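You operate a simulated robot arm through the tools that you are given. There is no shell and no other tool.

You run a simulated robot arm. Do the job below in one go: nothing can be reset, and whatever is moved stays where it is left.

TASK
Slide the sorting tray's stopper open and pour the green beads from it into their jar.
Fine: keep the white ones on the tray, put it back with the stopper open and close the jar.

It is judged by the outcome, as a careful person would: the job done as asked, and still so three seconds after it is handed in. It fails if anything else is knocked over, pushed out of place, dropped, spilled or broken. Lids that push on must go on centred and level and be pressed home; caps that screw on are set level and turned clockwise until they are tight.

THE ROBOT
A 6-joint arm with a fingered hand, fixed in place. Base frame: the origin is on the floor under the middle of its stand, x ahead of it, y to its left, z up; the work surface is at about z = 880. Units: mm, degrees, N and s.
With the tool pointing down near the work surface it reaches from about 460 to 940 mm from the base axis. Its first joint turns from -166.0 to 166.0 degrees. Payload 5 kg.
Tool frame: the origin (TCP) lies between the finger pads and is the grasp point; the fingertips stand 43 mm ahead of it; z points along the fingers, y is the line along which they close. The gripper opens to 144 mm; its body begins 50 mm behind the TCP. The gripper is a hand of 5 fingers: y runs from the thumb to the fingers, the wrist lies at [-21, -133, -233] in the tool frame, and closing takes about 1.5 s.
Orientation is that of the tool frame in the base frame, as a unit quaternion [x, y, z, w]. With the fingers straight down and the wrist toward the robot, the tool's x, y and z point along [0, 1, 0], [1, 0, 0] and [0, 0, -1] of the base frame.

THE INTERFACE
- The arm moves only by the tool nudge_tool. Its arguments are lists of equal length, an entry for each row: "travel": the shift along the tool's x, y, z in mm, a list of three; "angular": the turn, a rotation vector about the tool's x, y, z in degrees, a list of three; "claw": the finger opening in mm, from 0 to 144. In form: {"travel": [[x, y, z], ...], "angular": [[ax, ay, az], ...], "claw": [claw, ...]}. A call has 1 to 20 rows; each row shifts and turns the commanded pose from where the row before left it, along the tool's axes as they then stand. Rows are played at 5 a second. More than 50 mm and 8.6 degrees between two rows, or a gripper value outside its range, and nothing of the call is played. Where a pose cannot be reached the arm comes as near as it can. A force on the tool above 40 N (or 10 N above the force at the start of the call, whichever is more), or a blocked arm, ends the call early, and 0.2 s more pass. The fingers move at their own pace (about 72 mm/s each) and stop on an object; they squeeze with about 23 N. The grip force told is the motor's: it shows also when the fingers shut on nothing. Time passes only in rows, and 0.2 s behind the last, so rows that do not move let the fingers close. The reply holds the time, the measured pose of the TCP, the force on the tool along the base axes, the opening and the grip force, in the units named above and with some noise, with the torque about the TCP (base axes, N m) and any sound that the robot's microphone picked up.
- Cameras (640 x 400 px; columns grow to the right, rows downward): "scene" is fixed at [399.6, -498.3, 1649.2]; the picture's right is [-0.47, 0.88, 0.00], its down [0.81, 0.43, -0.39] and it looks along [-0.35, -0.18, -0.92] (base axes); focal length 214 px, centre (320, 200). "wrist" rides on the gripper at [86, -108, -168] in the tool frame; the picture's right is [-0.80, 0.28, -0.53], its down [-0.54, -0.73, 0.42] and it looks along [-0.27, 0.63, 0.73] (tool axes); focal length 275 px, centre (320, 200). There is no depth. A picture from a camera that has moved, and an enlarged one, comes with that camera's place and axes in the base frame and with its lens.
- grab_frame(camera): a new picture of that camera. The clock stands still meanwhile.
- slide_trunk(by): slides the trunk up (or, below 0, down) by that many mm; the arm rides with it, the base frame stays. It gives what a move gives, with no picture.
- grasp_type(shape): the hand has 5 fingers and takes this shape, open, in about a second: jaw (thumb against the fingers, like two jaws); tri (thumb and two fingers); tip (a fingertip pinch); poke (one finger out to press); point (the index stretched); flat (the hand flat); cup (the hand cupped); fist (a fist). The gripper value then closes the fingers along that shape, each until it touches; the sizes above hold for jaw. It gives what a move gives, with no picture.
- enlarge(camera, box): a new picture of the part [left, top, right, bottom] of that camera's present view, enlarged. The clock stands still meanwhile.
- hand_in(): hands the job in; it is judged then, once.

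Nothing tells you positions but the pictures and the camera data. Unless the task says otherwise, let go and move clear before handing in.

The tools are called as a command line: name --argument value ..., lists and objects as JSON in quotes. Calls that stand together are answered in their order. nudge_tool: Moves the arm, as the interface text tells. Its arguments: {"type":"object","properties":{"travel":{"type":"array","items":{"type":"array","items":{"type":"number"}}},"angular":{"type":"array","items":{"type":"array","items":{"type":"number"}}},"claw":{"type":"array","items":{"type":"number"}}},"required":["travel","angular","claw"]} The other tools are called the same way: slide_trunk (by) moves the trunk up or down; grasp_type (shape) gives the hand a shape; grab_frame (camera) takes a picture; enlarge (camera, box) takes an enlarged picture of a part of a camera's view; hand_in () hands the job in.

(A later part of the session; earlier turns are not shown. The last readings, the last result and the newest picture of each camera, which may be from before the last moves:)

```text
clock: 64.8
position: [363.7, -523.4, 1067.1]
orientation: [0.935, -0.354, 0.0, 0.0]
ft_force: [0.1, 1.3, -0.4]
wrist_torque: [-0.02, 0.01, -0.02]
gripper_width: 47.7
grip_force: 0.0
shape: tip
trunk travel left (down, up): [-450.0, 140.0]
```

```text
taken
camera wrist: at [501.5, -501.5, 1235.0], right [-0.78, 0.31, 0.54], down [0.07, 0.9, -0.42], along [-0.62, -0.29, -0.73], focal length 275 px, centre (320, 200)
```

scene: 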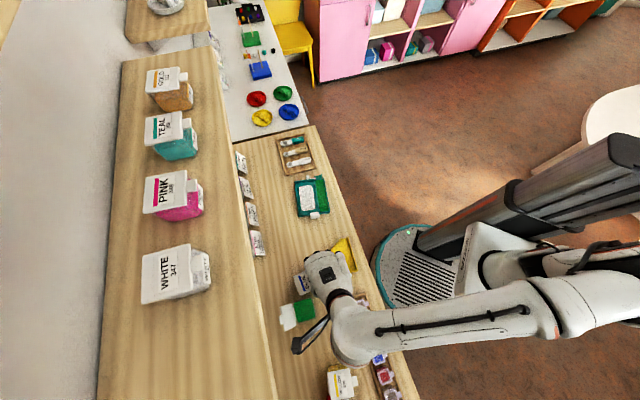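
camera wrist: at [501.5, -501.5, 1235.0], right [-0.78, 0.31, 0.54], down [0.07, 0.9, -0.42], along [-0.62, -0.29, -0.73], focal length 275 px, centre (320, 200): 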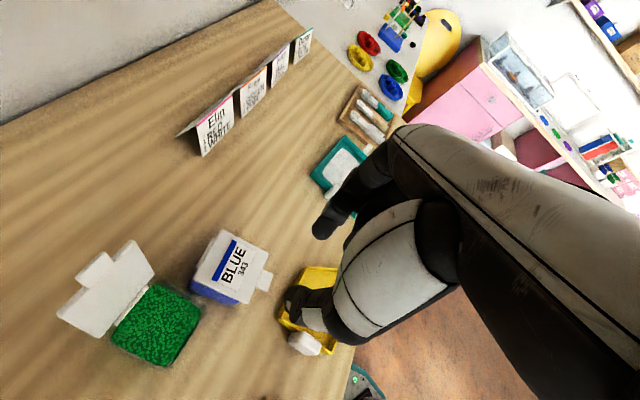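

BLUE is released and upright. While the hand is in this orientation I'll also fix YELLOW by its tab; flying over (high above GREEN's lid) for a closer look.

nudge_tool --travel '[[0, 0, -30], [0.8, -45, 0], [0.8, -45, 0], [0.8, -45, 0], [0.8, -45, 0], [0.8, -45, 0], [0.8, -47, 0], [0, 0, 0], [0, 0, 0], [0, 0, 0]]' --angular '[[0, 0, 0], [0, 0, 0], [0, 0, 0], [0, 0, 0], [0, 0, 0], [0, 0, 0], [0, 0, 0], [0, 0, 5.1], [0, 0, 5.1], [0, 0, 0]]' --claw '[48, 48, 48, 48, 48, 48, 48, 42, 42, 42]'

grab_frame --camera "wrist"

enlarge --camera "wrist" --box '[150, 180, 360, 340]'

grab_frame --camera "scene"

```text
clock: 67.0
position: [548.3, -320.6, 1095.8]
orientation: [0.901, -0.435, 0.0, 0.0]
ft_force: [-5.8, 14.6, -4.2]
wrist_torque: [-2.54, -0.29, 2.23]
gripper_width: 42.8
grip_force: 0.1
shape: tip
trunk travel left (down, up): [-450.0, 140.0]
```

```text
taken
camera wrist: at [687.1, -322.6, 1264.2], right [-0.72, 0.45, 0.54], down [0.23, 0.88, -0.42], along [-0.66, -0.18, -0.73], focal length 275 px, centre (320, 200)
```

wrist: 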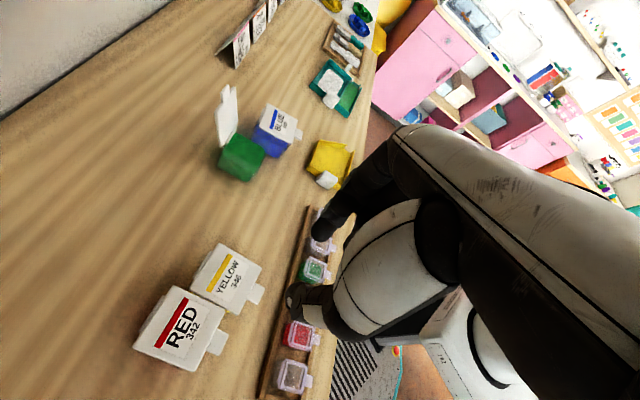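

```text
2.50 times, centred on (255, 260) of wrist
camera zoom: at [687.1, -322.6, 1264.2], right [-0.72, 0.45, 0.54], down [0.23, 0.88, -0.42], along [-0.66, -0.18, -0.73], focal length 688 px, centre (482, 50)
```

zoom: 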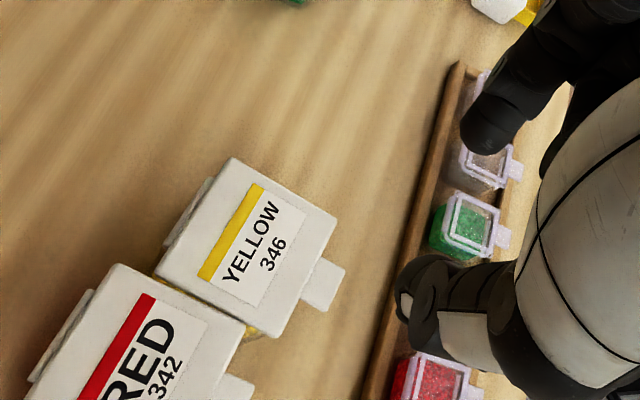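

```text
taken
```

scene: 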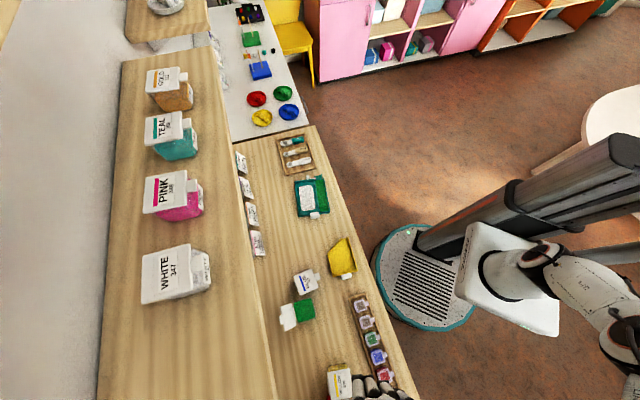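

The readings show an unexpected side load here (about 16 N, 2.5 N·m) — the arm may be touching something. I'll back off a little to the side and check.

nudge_tool --travel '[[0, 10, 0], [0, 15, 0], [0, 15, 0]]' --angular '[[0, 0, 0], [0, 0, 0], [0, 0, 0]]' --claw '[42, 42, 42]'

grab_frame --camera "scene"

```text
clock: 67.8
position: [516.5, -350.0, 1093.9]
orientation: [0.9, -0.436, 0.001, 0.0]
ft_force: [-0.2, -0.2, -0.5]
wrist_torque: [-0.03, -0.01, 0.0]
gripper_width: 42.5
grip_force: 0.0
shape: tip
trunk travel left (down, up): [-450.0, 140.0]
```

```text
taken
```

scene: 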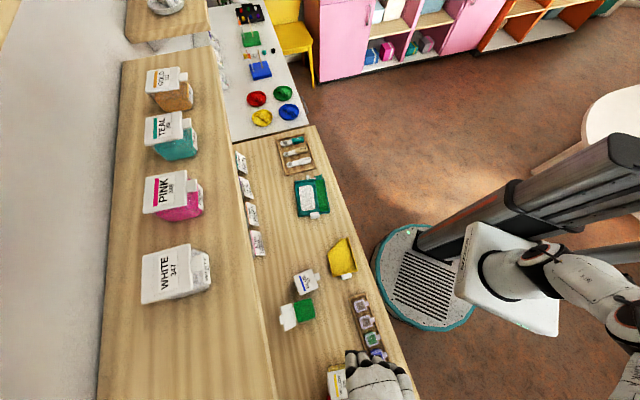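

Backing off removed the load — with this turned-in wrist the arm folds onto itself out there. For YELLOW I'll instead use the comfortable orientation (wrist toward robot) and grip it front-to-back. Turning the hand back and switching to the "tri" shape.

nudge_tool --travel '[[0, 0, 0], [0, 0, 0], [0, 0, 0], [0, 0, 0], [0, 0, 0], [0, 0, 0], [0, 0, 0], [0, 0, 0], [0, 0, 0], [0, 0, 0], [0, 0, 0], [0, 0, 0], [0, 0, 0]]' --angular '[[0, 0, -7.5], [0, 0, -7.5], [0, 0, -7.5], [0, 0, -7.5], [0, 0, -7.5], [0, 0, -7.5], [0, 0, -7.5], [0, 0, -7.5], [0, 0, -7.5], [0, 0, -7.5], [0, 0, -7.5], [0, 0, -7.5], [0, 0, 0]]' --claw '[42, 42, 42, 42, 42, 42, 42, 42, 42, 42, 42, 42, 42]'

grasp_type --shape "tri"

grab_frame --camera "wrist"

enlarge --camera "scene" --box '[265, 280, 425, 400]'

```text
clock: 70.6
position: [516.6, -347.8, 1095.8]
orientation: [0.944, 0.329, 0.0, -0.001]
ft_force: [-0.4, -1.2, -0.4]
wrist_torque: [0.0, 0.0, -0.02]
gripper_width: 42.6
grip_force: 0.1
shape: tip
trunk travel left (down, up): [-450.0, 140.0]
```

```text
clock: 71.5
position: [516.4, -348.5, 1094.5]
orientation: [0.945, 0.328, 0.0, 0.0]
ft_force: [0.4, -0.8, 0.3]
wrist_torque: [0.02, 0.02, -0.02]
gripper_width: 143.6
grip_force: 0.0
shape: tri
trunk travel left (down, up): [-450.0, 140.0]
```

```text
taken
camera wrist: at [517.2, -210.8, 1263.6], right [-0.45, -0.72, 0.53], down [-0.88, 0.23, -0.42], along [0.18, -0.66, -0.73], focal length 275 px, centre (320, 200)
```

wrist: 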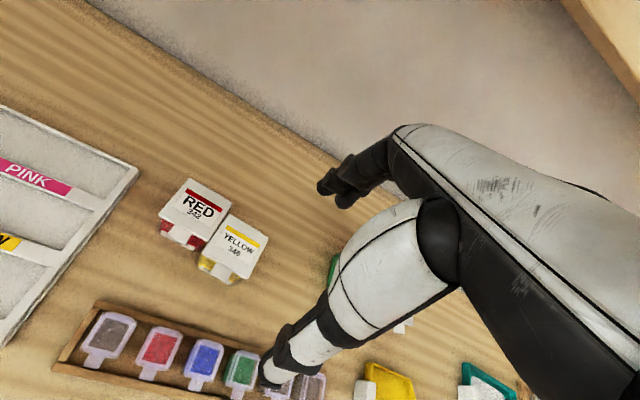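

```text
3.33 times, centred on (345, 340) of scene
camera zoom: at [399.6, -498.3, 1649.2], right [-0.47, 0.88, 0.0], down [0.81, 0.43, -0.39], along [-0.35, -0.18, -0.92], focal length 715 px, centre (237, -267)
```

zoom: 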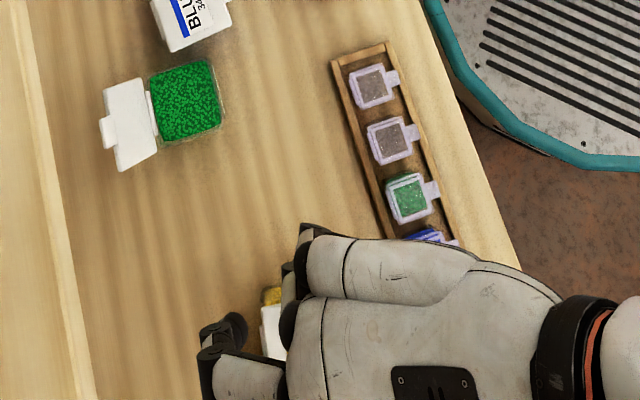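

enlarge --camera "wrist" --box '[140, 160, 290, 300]'

enlarge --camera "wrist" --box '[250, 130, 430, 400]'

```text
2.86 times, centred on (215, 230) of wrist
camera zoom: at [517.2, -210.8, 1263.6], right [-0.45, -0.72, 0.53], down [-0.88, 0.23, -0.42], along [0.18, -0.66, -0.73], focal length 786 px, centre (620, 114)
```

zoom: 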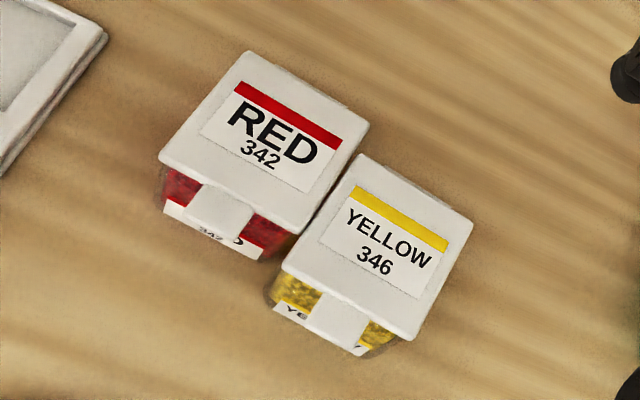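

```text
1.48 times, centred on (340, 265) of wrist
camera zoom: at [517.2, -210.8, 1263.6], right [-0.45, -0.72, 0.53], down [-0.88, 0.23, -0.42], along [0.18, -0.66, -0.73], focal length 408 px, centre (290, 104)
```

zoom: 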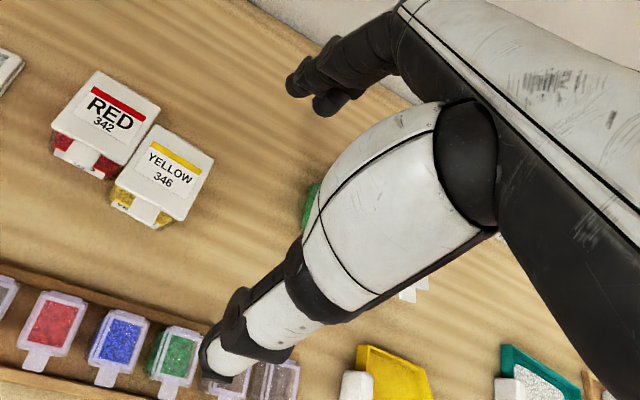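

YELLOW is at about (s=160, n=652, yaw 8°), RED got nudged by ~8 mm too. I'll position the open "tri" grip over YELLOW: thumb in front of its tab, two fingers behind.

nudge_tool --travel '[[23, 15, 0], [22.8, 15.2, 0], [0, 0, 30], [0, 0, 35], [0, 0, 30], [0, 0, 0]]' --angular '[[0, 0, 0], [0, 0, 1.3], [0, 0, 0], [0, 0, 0], [0, 0, 0], [0, 0, 0]]' --claw '[112, 112, 112, 112, 112, 112]'

grab_frame --camera "wrist"

enlarge --camera "wrist" --box '[200, 130, 380, 370]'

enlarge --camera "scene" --box '[285, 320, 445, 400]'

```text
clock: 72.9
position: [569.9, -342.8, 1000.6]
orientation: [0.948, 0.317, 0.0, 0.0]
ft_force: [0.7, -0.3, -0.1]
wrist_torque: [0.04, -0.01, 0.02]
gripper_width: 112.1
grip_force: 0.1
shape: tri
trunk travel left (down, up): [-450.0, 140.0]
```

```text
taken
camera wrist: at [574.3, -205.5, 1168.7], right [-0.46, -0.71, 0.53], down [-0.87, 0.25, -0.42], along [0.16, -0.66, -0.73], focal length 275 px, centre (320, 200)
```

wrist: 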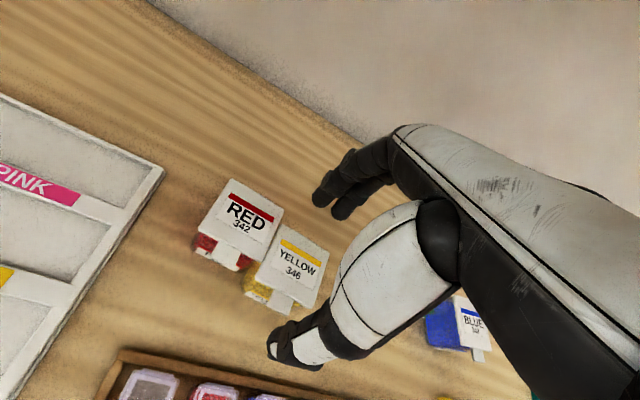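

```text
1.67 times, centred on (290, 250) of wrist
camera zoom: at [574.3, -205.5, 1168.7], right [-0.46, -0.71, 0.53], down [-0.87, 0.25, -0.42], along [0.16, -0.66, -0.73], focal length 459 px, centre (370, 117)
```

zoom: 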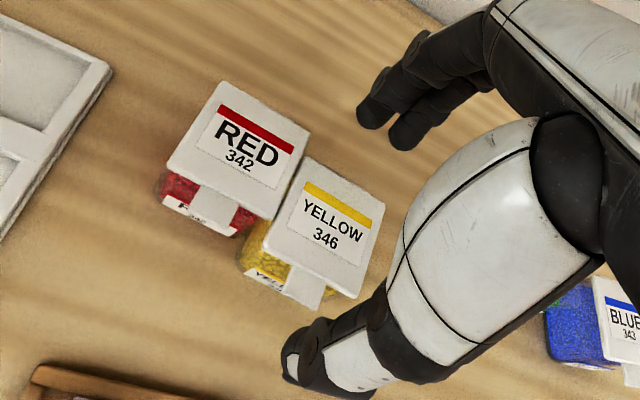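

```text
4.00 times, centred on (365, 360) of scene
camera zoom: at [399.6, -498.3, 1649.2], right [-0.47, 0.88, 0.0], down [0.81, 0.43, -0.39], along [-0.35, -0.18, -0.92], focal length 858 px, centre (140, -440)
```

zoom: 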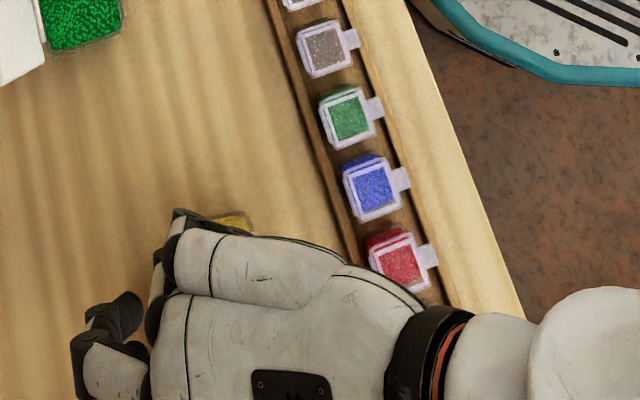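

Grip line is nearly centred; shifting 3 mm, then descending to straddle YELLOW.

nudge_tool --travel '[[3, 1.5, 10], [0, 0, 16], [0, 0, 16], [0, 0, 0]]' --angular '[[0, 0, 0], [0, 0, 0], [0, 0, 0], [0, 0, 0]]' --claw '[112, 112, 112, 112]'

enlarge --camera "wrist" --box '[200, 130, 380, 370]'

```text
clock: 73.9
position: [575.1, -342.9, 958.2]
orientation: [0.948, 0.317, 0.0, -0.001]
ft_force: [0.1, -0.3, 0.6]
wrist_torque: [0.01, 0.0, 0.0]
gripper_width: 112.2
grip_force: 0.1
shape: tri
trunk travel left (down, up): [-450.0, 140.0]
```

```text
1.67 times, centred on (290, 250) of wrist
camera zoom: at [578.5, -206.5, 1126.0], right [-0.46, -0.71, 0.53], down [-0.87, 0.25, -0.42], along [0.16, -0.66, -0.73], focal length 459 px, centre (370, 117)
```

zoom: 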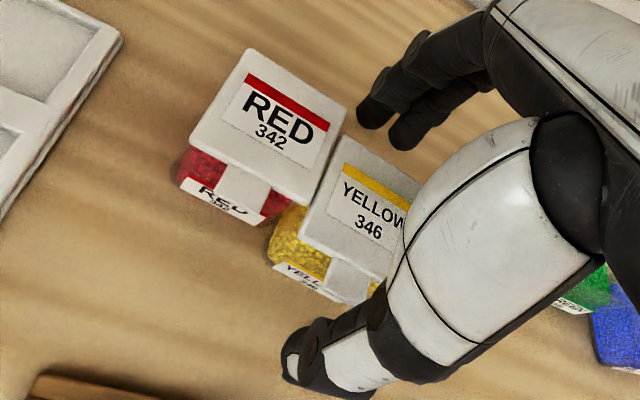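

Now closing slowly on YELLOW front-to-back.

nudge_tool --travel '[[0, 0, 0], [0, 0, 0], [0, 0, 0], [0, 0, 0], [0, 0, 0], [0, 0, 0], [0, 0, 0]]' --angular '[[0, 0, 0], [0, 0, 0], [0, 0, 0], [0, 0, 0], [0, 0, 0], [0, 0, 0], [0, 0, 0]]' --claw '[104, 96, 90, 84, 78, 72, 66]'

grab_frame --camera "wrist"

enlarge --camera "wrist" --box '[200, 130, 380, 370]'

```text
clock: 75.5
position: [574.8, -343.2, 958.7]
orientation: [0.948, 0.317, 0.0, -0.001]
ft_force: [-0.4, -0.5, -0.5]
wrist_torque: [-0.02, -0.06, 0.0]
gripper_width: 69.4
grip_force: 23.5
shape: tri
trunk travel left (down, up): [-450.0, 140.0]
```

```text
taken
camera wrist: at [578.4, -206.5, 1126.1], right [-0.46, -0.71, 0.53], down [-0.87, 0.25, -0.42], along [0.16, -0.66, -0.73], focal length 275 px, centre (320, 200)
```

wrist: 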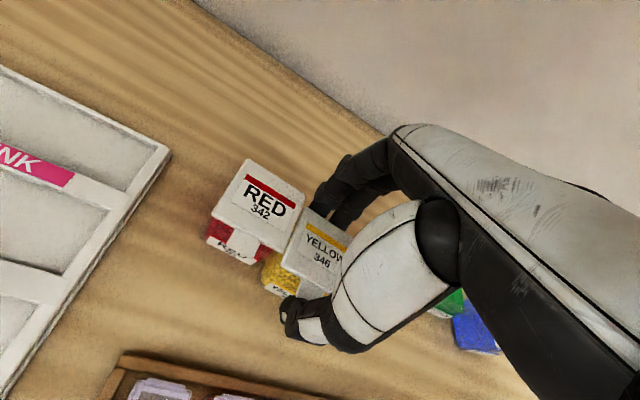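

```text
1.67 times, centred on (290, 250) of wrist
camera zoom: at [578.4, -206.5, 1126.1], right [-0.46, -0.71, 0.53], down [-0.87, 0.25, -0.42], along [0.16, -0.66, -0.73], focal length 459 px, centre (370, 117)
```

zoom: 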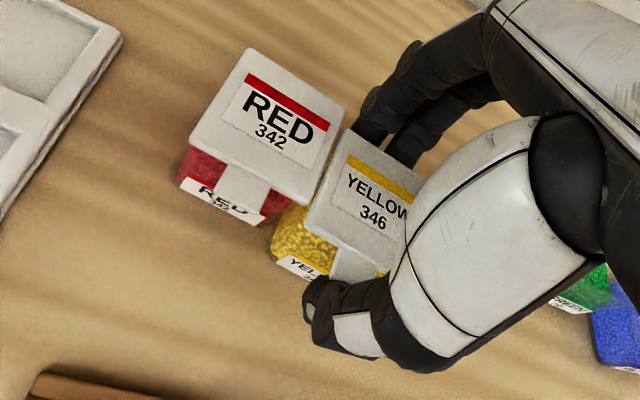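

YELLOW is held (69 mm, 23 N). I'll slide it back toward its home position, first straight away from RED.

nudge_tool --travel '[[-4, 1, 0], [-7.8, 2.1, 0], [-7.8, 2.1, 0], [-4, 1, 0], [0, 0, 0]]' --angular '[[0, 0, 0], [0, 0, 0], [0, 0, 0], [0, 0, 0], [0, 0, 0]]' --claw '[66, 66, 66, 66, 66]'

enlarge --camera "wrist" --box '[200, 130, 380, 370]'

```text
clock: 76.7
position: [559.1, -360.6, 958.2]
orientation: [0.948, 0.317, 0.0, -0.001]
ft_force: [0.5, 0.6, 0.0]
wrist_torque: [-0.05, -0.05, 0.01]
gripper_width: 69.3
grip_force: 23.0
shape: tri
trunk travel left (down, up): [-450.0, 140.0]
```

```text
1.67 times, centred on (290, 250) of wrist
camera zoom: at [562.7, -224.8, 1126.0], right [-0.46, -0.71, 0.53], down [-0.87, 0.25, -0.42], along [0.16, -0.66, -0.73], focal length 459 px, centre (370, 117)
```

zoom: 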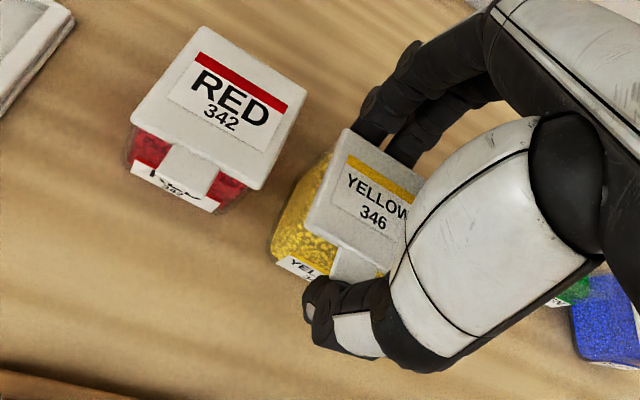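

YELLOW follows properly. Continuing with the turn back to its original yaw.

nudge_tool --travel '[[-6.2, 4.3, 0], [-6.4, 4.0, 0], [-6.5, 3.8, 0], [-6.7, 3.5, 0], [-6.8, 3.2, 0], [-7.0, 2.9, 0], [0, 0, 0]]' --angular '[[0, 0, -2.5], [0, 0, -2.5], [0, 0, -2.5], [0, 0, -2.5], [0, 0, -2.5], [0, 0, -2.5], [0, 0, 0]]' --claw '[66, 66, 66, 66, 66, 66, 66]'

enlarge --camera "wrist" --box '[160, 130, 380, 370]'

grab_frame --camera "scene"

```text
clock: 78.3
position: [546.6, -404.6, 959.2]
orientation: [0.899, 0.439, 0.0, -0.001]
ft_force: [-0.3, 0.1, -1.6]
wrist_torque: [0.01, -0.02, -0.03]
gripper_width: 69.2
grip_force: 23.7
shape: tri
trunk travel left (down, up): [-450.0, 140.0]
```

```text
1.67 times, centred on (270, 250) of wrist
camera zoom: at [513.1, -271.4, 1126.4], right [-0.27, -0.8, 0.53], down [-0.91, 0.02, -0.42], along [0.33, -0.6, -0.73], focal length 459 px, centre (403, 117)
```

zoom: 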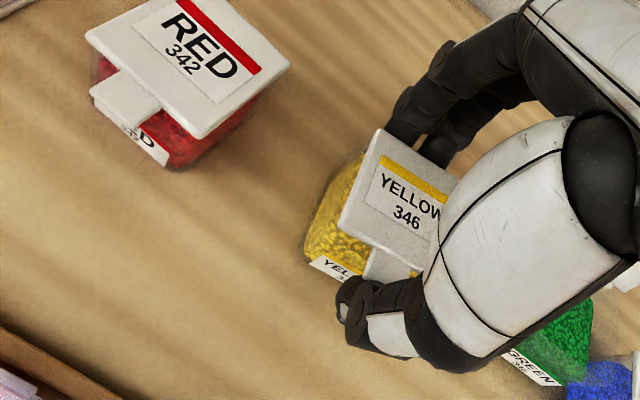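

```text
taken
```

scene: 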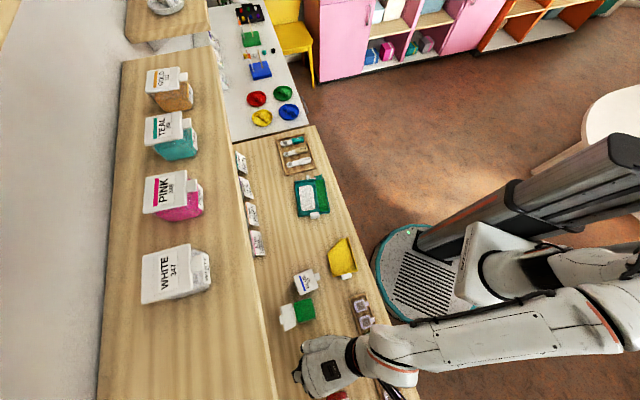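

YELLOW is back at its home (≈ s=97, n=677). Releasing and rising, then I'll inspect it and RED.

nudge_tool --travel '[[-1.5, 0, 0], [0, 0, 0], [0, 0, 0], [0, 0, 0], [0, 0, -15], [0, 0, -30], [0, 0, -40], [0, -20, -20], [0, 0, 0]]' --angular '[[0, 0, 0], [0, 0, 0], [0, 0, 0], [0, 0, 0], [0, 0, 0], [0, 0, 0], [0, 0, 0], [0, 0, 0], [0, 0, 0]]' --claw '[66, 80, 96, 112, 112, 112, 112, 112, 112]'

grab_frame --camera "wrist"

enlarge --camera "wrist" --box '[80, 80, 320, 300]'

```text
clock: 80.3
position: [528.6, -394.5, 1062.4]
orientation: [0.899, 0.438, -0.001, -0.001]
ft_force: [0.6, 0.1, 0.5]
wrist_torque: [-0.03, -0.03, -0.01]
gripper_width: 111.9
grip_force: 0.1
shape: tri
trunk travel left (down, up): [-450.0, 140.0]
```

```text
taken
camera wrist: at [495.9, -261.1, 1231.0], right [-0.27, -0.8, 0.53], down [-0.91, 0.02, -0.42], along [0.33, -0.6, -0.73], focal length 275 px, centre (320, 200)
```

wrist: 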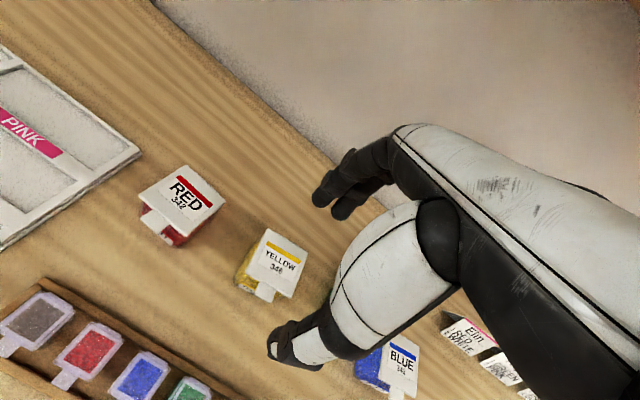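

```text
1.82 times, centred on (200, 190) of wrist
camera zoom: at [495.9, -261.1, 1231.0], right [-0.27, -0.8, 0.53], down [-0.91, 0.02, -0.42], along [0.33, -0.6, -0.73], focal length 500 px, centre (538, 218)
```

zoom: 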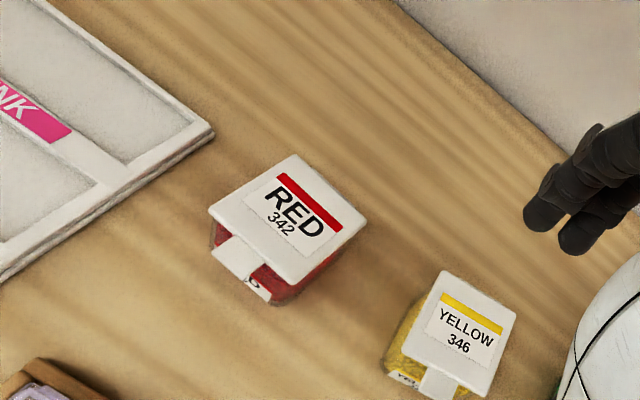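

YELLOW is home again. RED was nudged by roughly 9 mm and 6°, so I'll set it right with the same grip.

nudge_tool --travel '[[42, 11.3, 0], [42, 11.3, 0], [42.1, 11.3, 0], [0, 0, 10], [0, 0, 20], [0, 0, 30], [0, 0, 0]]' --angular '[[0, 0, 0], [0, 0, 0], [0, 0, 0], [0, 0, 7.4], [0, 0, 7.4], [0, 0, 0], [0, 0, 0]]' --claw '[112, 112, 112, 112, 112, 112, 112]'

enlarge --camera "wrist" --box '[160, 130, 380, 370]'

```text
clock: 81.9
position: [634.0, -315.6, 1005.8]
orientation: [0.948, 0.319, 0.0, 0.0]
ft_force: [-0.3, -0.5, 1.1]
wrist_torque: [0.04, 0.0, 0.0]
gripper_width: 111.9
grip_force: 0.1
shape: tri
trunk travel left (down, up): [-450.0, 140.0]
```

```text
1.67 times, centred on (270, 250) of wrist
camera zoom: at [636.4, -179.6, 1173.8], right [-0.46, -0.71, 0.53], down [-0.87, 0.25, -0.42], along [0.17, -0.66, -0.73], focal length 459 px, centre (403, 117)
```

zoom: 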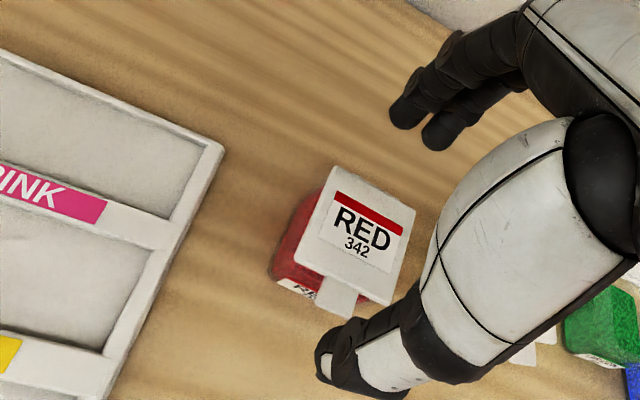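

nudge_tool --travel '[[2.5, 1, 15], [0, 0, 16], [0, 0, 16], [0, 0, 0], [0, 0, 0], [0, 0, 0], [0, 0, 0], [0, 0, 0], [0, 0, 0], [0, 0, 0]]' --angular '[[0, 0, 0], [0, 0, 0], [0, 0, 0], [0, 0, 0], [0, 0, 0], [0, 0, 0], [0, 0, 0], [0, 0, 0], [0, 0, 0], [0, 0, 0]]' --claw '[112, 112, 112, 104, 96, 90, 84, 78, 72, 66]'

enlarge --camera "wrist" --box '[160, 130, 380, 370]'

```text
clock: 84.1
position: [635.4, -316.2, 957.6]
orientation: [0.948, 0.319, 0.0, -0.001]
ft_force: [0.0, -0.3, 0.5]
wrist_torque: [-0.05, -0.02, 0.0]
gripper_width: 69.4
grip_force: 23.0
shape: tri
trunk travel left (down, up): [-450.0, 140.0]
```

```text
1.67 times, centred on (270, 250) of wrist
camera zoom: at [638.1, -179.1, 1125.6], right [-0.46, -0.71, 0.53], down [-0.87, 0.25, -0.42], along [0.17, -0.66, -0.73], focal length 459 px, centre (403, 117)
```

zoom: 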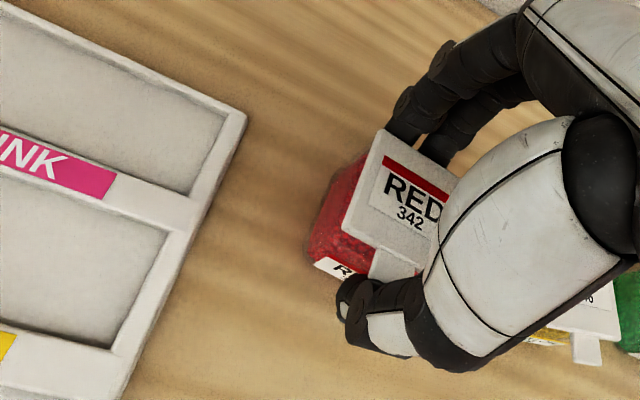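

nudge_tool --travel '[[-3, 0.5, 0], [-3, 0.4, 0], [-3, 0.3, 0], [0, 0, 0], [0, 0, 0], [0, 0, 0], [0, 0, 0], [0, 0, -15], [0, 0, -30], [0, 0, -40], [0, -20, -20], [0, 0, 0]]' --angular '[[0, 0, -1.8], [0, 0, -1.8], [0, 0, -1.8], [0, 0, 0], [0, 0, 0], [0, 0, 0], [0, 0, 0], [0, 0, 0], [0, 0, 0], [0, 0, 0], [0, 0, 0], [0, 0, 0]]' --claw '[66, 66, 66, 66, 80, 96, 112, 112, 112, 112, 112, 112]'

enlarge --camera "wrist" --box '[120, 100, 340, 340]'

grab_frame --camera "scene"

```text
clock: 86.7
position: [616.0, -304.6, 1061.1]
orientation: [0.932, 0.363, -0.001, -0.001]
ft_force: [-0.8, 0.0, 0.1]
wrist_torque: [-0.03, -0.01, 0.0]
gripper_width: 111.8
grip_force: 0.0
shape: tri
trunk travel left (down, up): [-450.0, 140.0]
```

```text
1.67 times, centred on (230, 220) of wrist
camera zoom: at [606.1, -168.8, 1229.1], right [-0.39, -0.75, 0.53], down [-0.89, 0.17, -0.42], along [0.23, -0.64, -0.73], focal length 459 px, centre (470, 167)
```

zoom: 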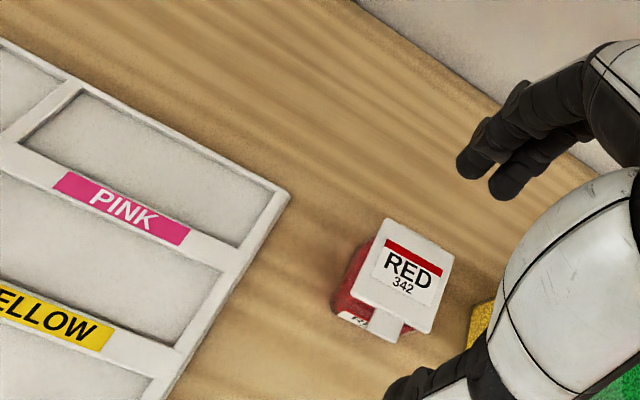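

```text
taken
```

scene: 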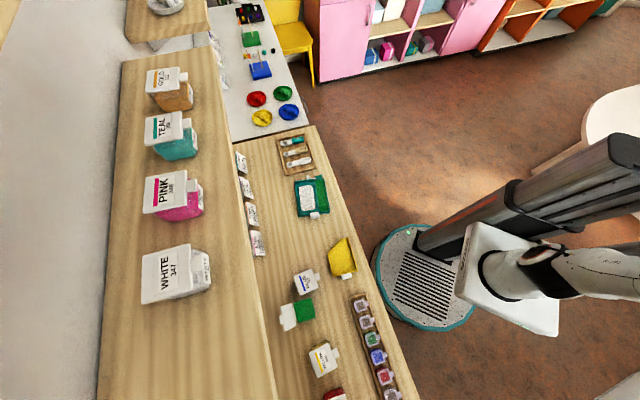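

enlarge --camera "scene" --box '[280, 300, 440, 400]'

enlarge --camera "scene" --box '[280, 220, 440, 320]'

enlarge --camera "scene" --box '[240, 120, 400, 220]'

```text
4.00 times, centred on (360, 350) of scene
camera zoom: at [399.6, -498.3, 1649.2], right [-0.47, 0.88, 0.0], down [0.81, 0.43, -0.39], along [-0.35, -0.18, -0.92], focal length 858 px, centre (160, -400)
```

zoom: 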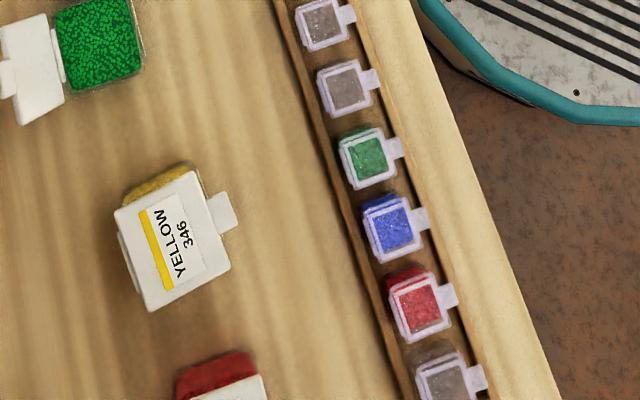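

```text
4.00 times, centred on (360, 270) of scene
camera zoom: at [399.6, -498.3, 1649.2], right [-0.47, 0.88, 0.0], down [0.81, 0.43, -0.39], along [-0.35, -0.18, -0.92], focal length 858 px, centre (160, -80)
```

zoom: 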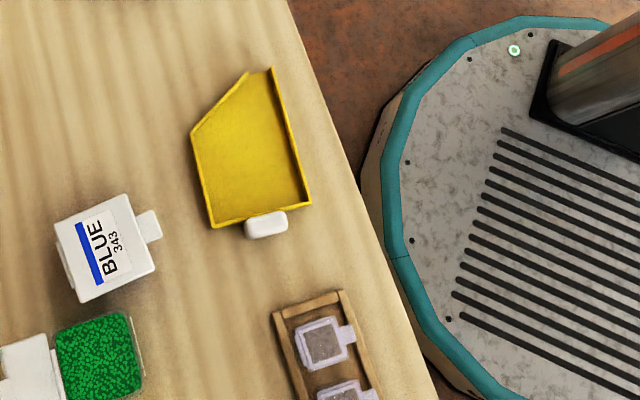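

```text
4.00 times, centred on (320, 170) of scene
camera zoom: at [399.6, -498.3, 1649.2], right [-0.47, 0.88, 0.0], down [0.81, 0.43, -0.39], along [-0.35, -0.18, -0.92], focal length 858 px, centre (320, 320)
```

zoom: 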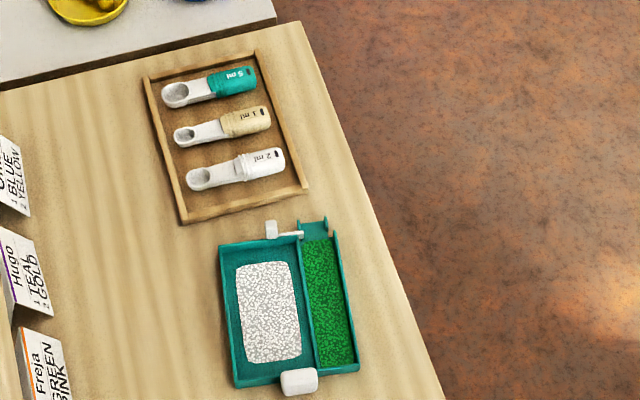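

RED and YELLOW are back where they were. Now for the tray: I'll fly back over to its handle with the hand in the comfortable orientation.

nudge_tool --travel '[[-42.1, -3.4, 0], [-42.1, -3.4, 0], [-42.1, -3.4, 0], [-42.1, -3.4, 0], [-42.1, -3.4, 0], [-42.1, -3.4, 0], [-42.1, -3.4, 0], [-42.1, -3.4, 0], [-42.1, -3.4, 0], [-42.1, -3.4, 0], [-42.1, -3.4, 0], [-42.1, -3.4, 0], [-42.1, -3.4, 0], [0, 0, 0], [0, 0, 0]]' --angular '[[0, 0, 0], [0, 0, 0], [0, 0, 0], [0, 0, 0], [0, 0, 0], [0, 0, 0], [0, 0, 0], [0, 0, 0], [0, 0, 0], [0, 0, 0], [0, 0, 0], [0, 0, 0], [0, 0, 0], [0, 0, 6.9], [0, 0, 0]]' --claw '[112, 112, 112, 112, 112, 112, 112, 112, 112, 112, 112, 112, 112, 112, 112]'

grasp_type --shape "tip"

grab_frame --camera "wrist"

enlarge --camera "wrist" --box '[220, 160, 400, 340]'

```text
clock: 89.9
position: [181.5, -645.9, 1062.9]
orientation: [0.952, 0.307, -0.001, -0.001]
ft_force: [-0.2, 0.7, 0.5]
wrist_torque: [-0.02, 0.03, -0.02]
gripper_width: 111.7
grip_force: 0.1
shape: tri
trunk travel left (down, up): [-450.0, 140.0]
```

```text
clock: 90.8
position: [182.4, -645.8, 1063.1]
orientation: [0.952, 0.307, 0.0, 0.0]
ft_force: [-0.1, 0.0, 0.6]
wrist_torque: [0.02, 0.01, 0.04]
gripper_width: 144.2
grip_force: 0.0
shape: tip
trunk travel left (down, up): [-450.0, 140.0]
```

```text
taken
camera wrist: at [188.7, -509.8, 1231.5], right [-0.48, -0.7, 0.53], down [-0.86, 0.27, -0.42], along [0.15, -0.66, -0.73], focal length 275 px, centre (320, 200)
```

wrist: 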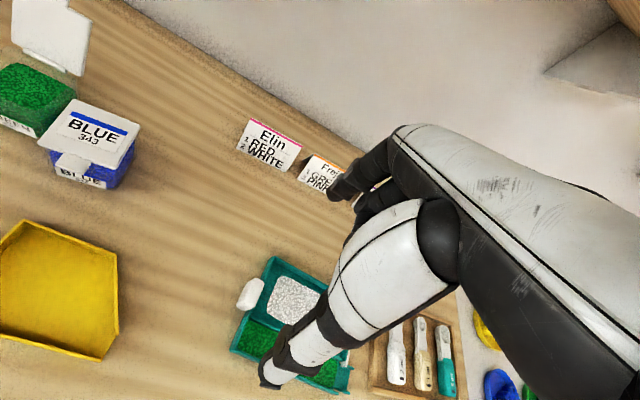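

```text
2.22 times, centred on (310, 250) of wrist
camera zoom: at [188.7, -509.8, 1231.5], right [-0.48, -0.7, 0.53], down [-0.86, 0.27, -0.42], along [0.15, -0.66, -0.73], focal length 612 px, centre (342, 89)
```

zoom: 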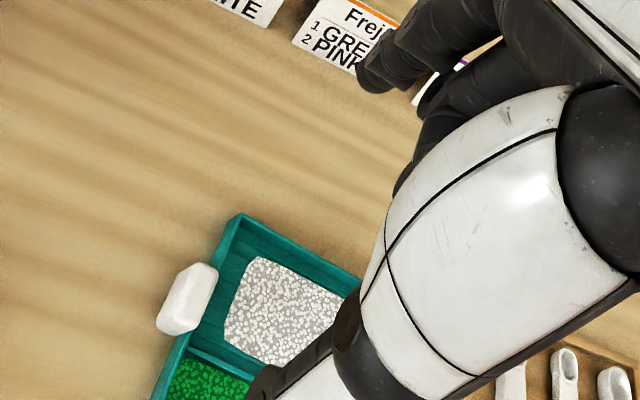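

The handle is at about (s=-325, n=580), tray yaw ≈9°. I'll come down over it with the pinch open ~64 mm and check.

nudge_tool --travel '[[4, -6.5, 0], [0, 0, 30], [0, 0, 30], [0, 0, 28], [0, 0, 0]]' --angular '[[0, 0, 0], [0, 0, -6], [0, 0, 0], [0, 0, 0], [0, 0, 0]]' --claw '[100, 80, 64, 64, 64]'

grab_frame --camera "wrist"

enlarge --camera "wrist" --box '[220, 160, 400, 340]'

enlarge --camera "scene" --box '[280, 170, 380, 240]'

```text
clock: 92.0
position: [178.9, -637.5, 974.9]
orientation: [0.935, 0.355, -0.001, -0.001]
ft_force: [0.0, -0.9, -0.6]
wrist_torque: [0.04, 0.03, 0.0]
gripper_width: 64.6
grip_force: 0.1
shape: tip
trunk travel left (down, up): [-450.0, 140.0]
```

```text
taken
camera wrist: at [171.6, -501.6, 1142.7], right [-0.4, -0.74, 0.53], down [-0.89, 0.18, -0.42], along [0.22, -0.65, -0.73], focal length 275 px, centre (320, 200)
```

wrist: 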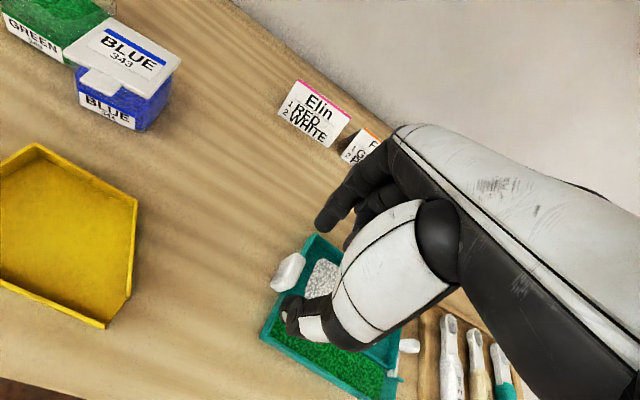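

```text
2.22 times, centred on (310, 250) of wrist
camera zoom: at [171.6, -501.6, 1142.7], right [-0.4, -0.74, 0.53], down [-0.89, 0.18, -0.42], along [0.22, -0.65, -0.73], focal length 612 px, centre (342, 89)
```

zoom: 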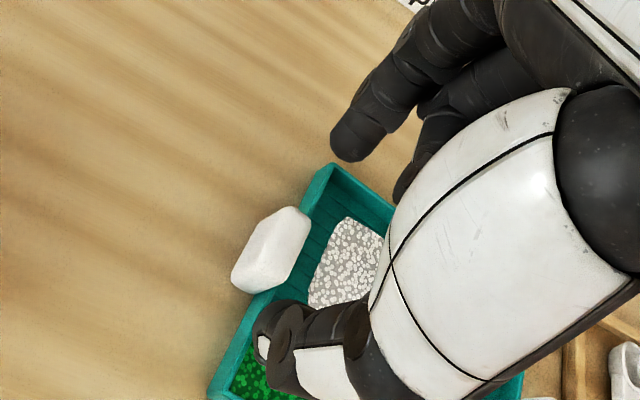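

```text
5.71 times, centred on (330, 205) of scene
camera zoom: at [399.6, -498.3, 1649.2], right [-0.47, 0.88, 0.0], down [0.81, 0.43, -0.39], along [-0.35, -0.18, -0.92], focal length 1226 px, centre (263, 171)
```

zoom: 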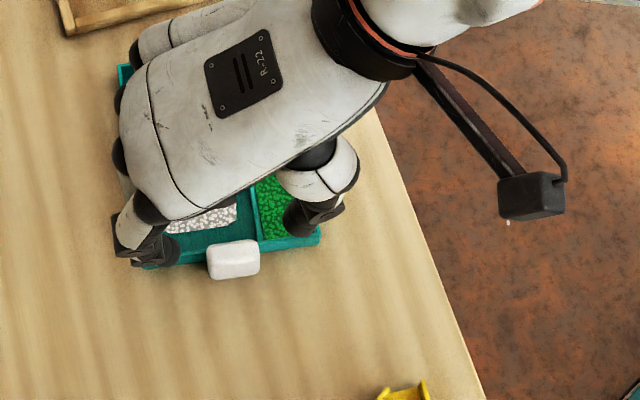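

nudge_tool --travel '[[3.4, 2, 10], [0, 0, 15], [0, 0, 8], [0, 0, 0]]' --angular '[[0, 0, 0], [0, 0, 0], [0, 0, 0], [0, 0, 0]]' --claw '[60, 60, 60, 60]'

enlarge --camera "wrist" --box '[240, 170, 400, 330]'

enlarge --camera "scene" --box '[290, 185, 350, 235]'

```text
clock: 93.0
position: [185.5, -634.8, 941.8]
orientation: [0.934, 0.356, 0.0, -0.002]
ft_force: [-0.4, -0.5, -0.2]
wrist_torque: [0.05, -0.04, 0.04]
gripper_width: 60.9
grip_force: 0.1
shape: tip
trunk travel left (down, up): [-450.0, 140.0]
```

```text
2.50 times, centred on (320, 250) of wrist
camera zoom: at [177.7, -499.3, 1110.3], right [-0.4, -0.74, 0.53], down [-0.89, 0.18, -0.42], along [0.22, -0.65, -0.73], focal length 688 px, centre (320, 75)
```

zoom: 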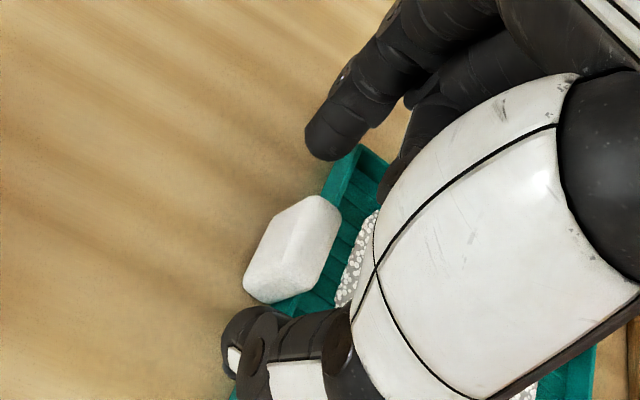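

```text
8.00 times, centred on (320, 210) of scene
camera zoom: at [399.6, -498.3, 1649.2], right [-0.47, 0.88, 0.0], down [0.81, 0.43, -0.39], along [-0.35, -0.18, -0.92], focal length 1716 px, centre (320, 120)
```

zoom: 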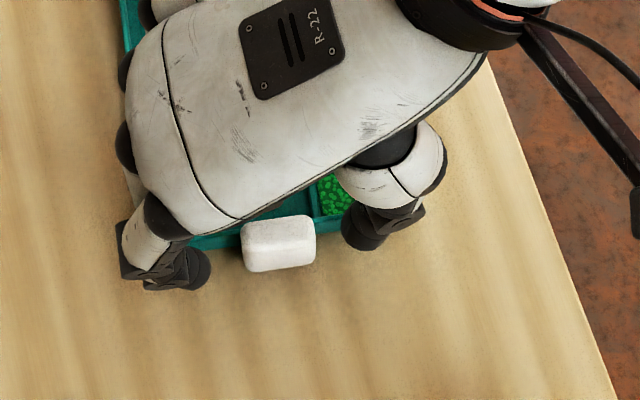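

The pinch line sits about 3 mm too far outward; I'll shift, descend to handle height and close.

nudge_tool --travel '[[-3, 0, 6], [0, 0, 6], [0, 0, 5], [0, 0, 0], [0, 0, 0], [0, 0, 0], [0, 0, 0], [0, 0, 0]]' --angular '[[0, 0, 0], [0, 0, 0], [0, 0, 0], [0, 0, 0], [0, 0, 0], [0, 0, 0], [0, 0, 0], [0, 0, 0]]' --claw '[60, 60, 60, 50, 42, 36, 30, 24]'

enlarge --camera "wrist" --box '[240, 170, 400, 330]'

enlarge --camera "scene" --box '[290, 185, 350, 235]'

```text
clock: 94.8
position: [183.8, -637.2, 924.0]
orientation: [0.935, 0.356, -0.002, 0.0]
ft_force: [2.6, -3.8, 11.8]
wrist_torque: [-0.44, -0.41, -0.02]
gripper_width: 31.3
grip_force: 22.9
shape: tip
trunk travel left (down, up): [-450.0, 140.0]
```

```text
2.50 times, centred on (320, 250) of wrist
camera zoom: at [175.8, -501.0, 1092.6], right [-0.41, -0.74, 0.54], down [-0.89, 0.18, -0.42], along [0.22, -0.65, -0.73], focal length 688 px, centre (320, 75)
```

zoom: 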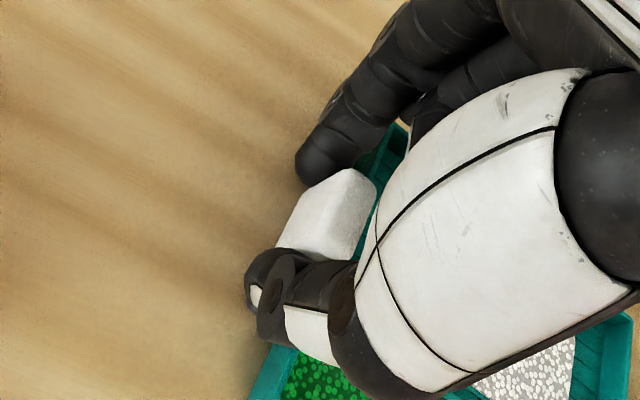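

```text
8.00 times, centred on (320, 210) of scene
camera zoom: at [399.6, -498.3, 1649.2], right [-0.47, 0.88, 0.0], down [0.81, 0.43, -0.39], along [-0.35, -0.18, -0.92], focal length 1716 px, centre (320, 120)
```

zoom: 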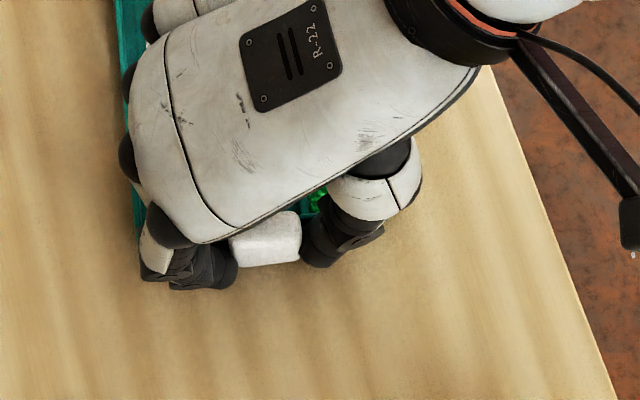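

The handle is gripped (31 mm, 23 N). I'll lift just a little and check weight and droop.

nudge_tool --travel '[[0, 0, -2], [0, 0, -2], [0, 0, -2], [0, 0, -2], [0, 0, 0], [0, 0, 0]]' --angular '[[0, 0, 0], [0, 0, 0], [0, 0, 0], [0, 0, 0], [0, 0, 0], [0, 0, 0]]' --claw '[20, 20, 20, 20, 20, 20]'

grab_frame --camera "wrist"

enlarge --camera "scene" --box '[280, 160, 380, 240]'

```text
clock: 96.2
position: [184.2, -637.3, 931.3]
orientation: [0.935, 0.355, 0.0, -0.001]
ft_force: [-1.0, 1.0, -0.8]
wrist_torque: [0.01, 0.0, 0.02]
gripper_width: 31.1
grip_force: 23.1
shape: tip
trunk travel left (down, up): [-450.0, 140.0]
```

```text
taken
camera wrist: at [176.6, -501.4, 1100.1], right [-0.4, -0.74, 0.53], down [-0.89, 0.18, -0.42], along [0.22, -0.65, -0.73], focal length 275 px, centre (320, 200)
```

wrist: 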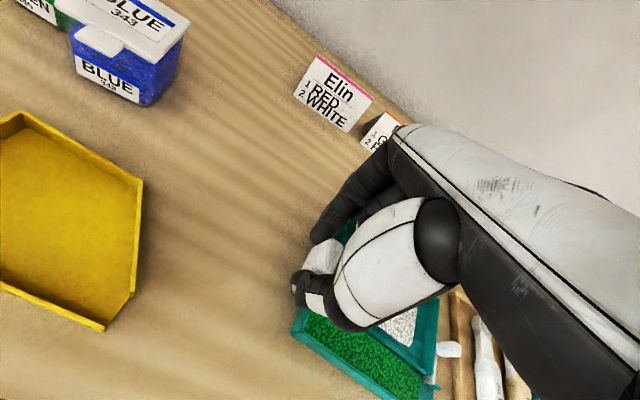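

```text
5.00 times, centred on (330, 200) of scene
camera zoom: at [399.6, -498.3, 1649.2], right [-0.47, 0.88, 0.0], down [0.81, 0.43, -0.39], along [-0.35, -0.18, -0.92], focal length 1072 px, centre (270, 200)
```

zoom: 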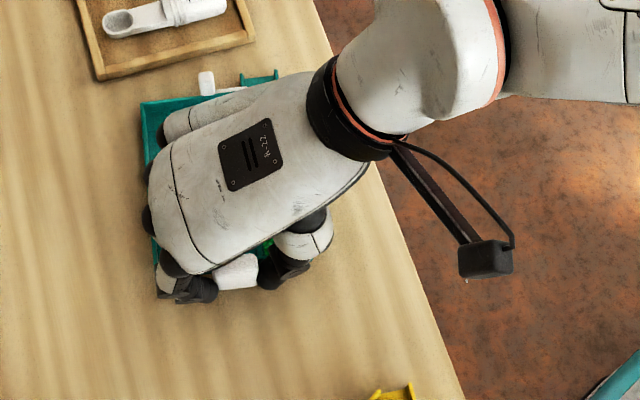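

nudge_tool --travel '[[0, 0, -5], [0, 0, -5], [0, 0, -5], [0, 0, 0], [0, 0, 0]]' --angular '[[0, 0, 0], [0, 0, 0], [0, 0, 0], [0, 0, 0], [0, 0, 0]]' --claw '[20, 20, 20, 20, 20]'

enlarge --camera "wrist" --box '[260, 200, 480, 400]'

enlarge --camera "scene" --box '[280, 160, 380, 240]'

```text
clock: 97.4
position: [184.0, -637.9, 946.2]
orientation: [0.935, 0.356, -0.001, 0.0]
ft_force: [0.7, -1.2, -0.6]
wrist_torque: [0.07, -0.12, -0.03]
gripper_width: 31.2
grip_force: 23.2
shape: tip
trunk travel left (down, up): [-450.0, 140.0]
```

```text
2.00 times, centred on (370, 300) of wrist
camera zoom: at [176.5, -501.6, 1114.5], right [-0.4, -0.74, 0.53], down [-0.89, 0.18, -0.42], along [0.22, -0.65, -0.73], focal length 551 px, centre (220, 0)
```

zoom: 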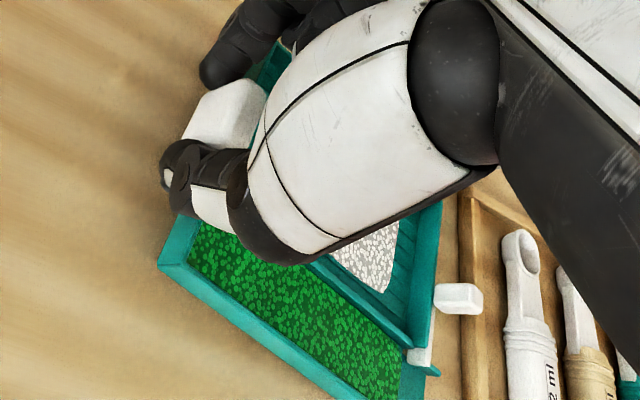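

```text
5.00 times, centred on (330, 200) of scene
camera zoom: at [399.6, -498.3, 1649.2], right [-0.47, 0.88, 0.0], down [0.81, 0.43, -0.39], along [-0.35, -0.18, -0.92], focal length 1072 px, centre (270, 200)
```

zoom: 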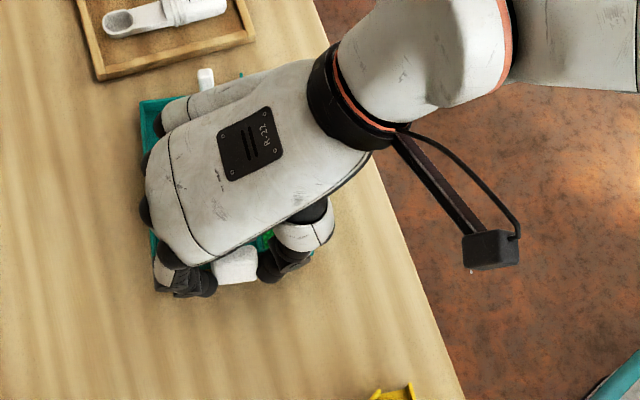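

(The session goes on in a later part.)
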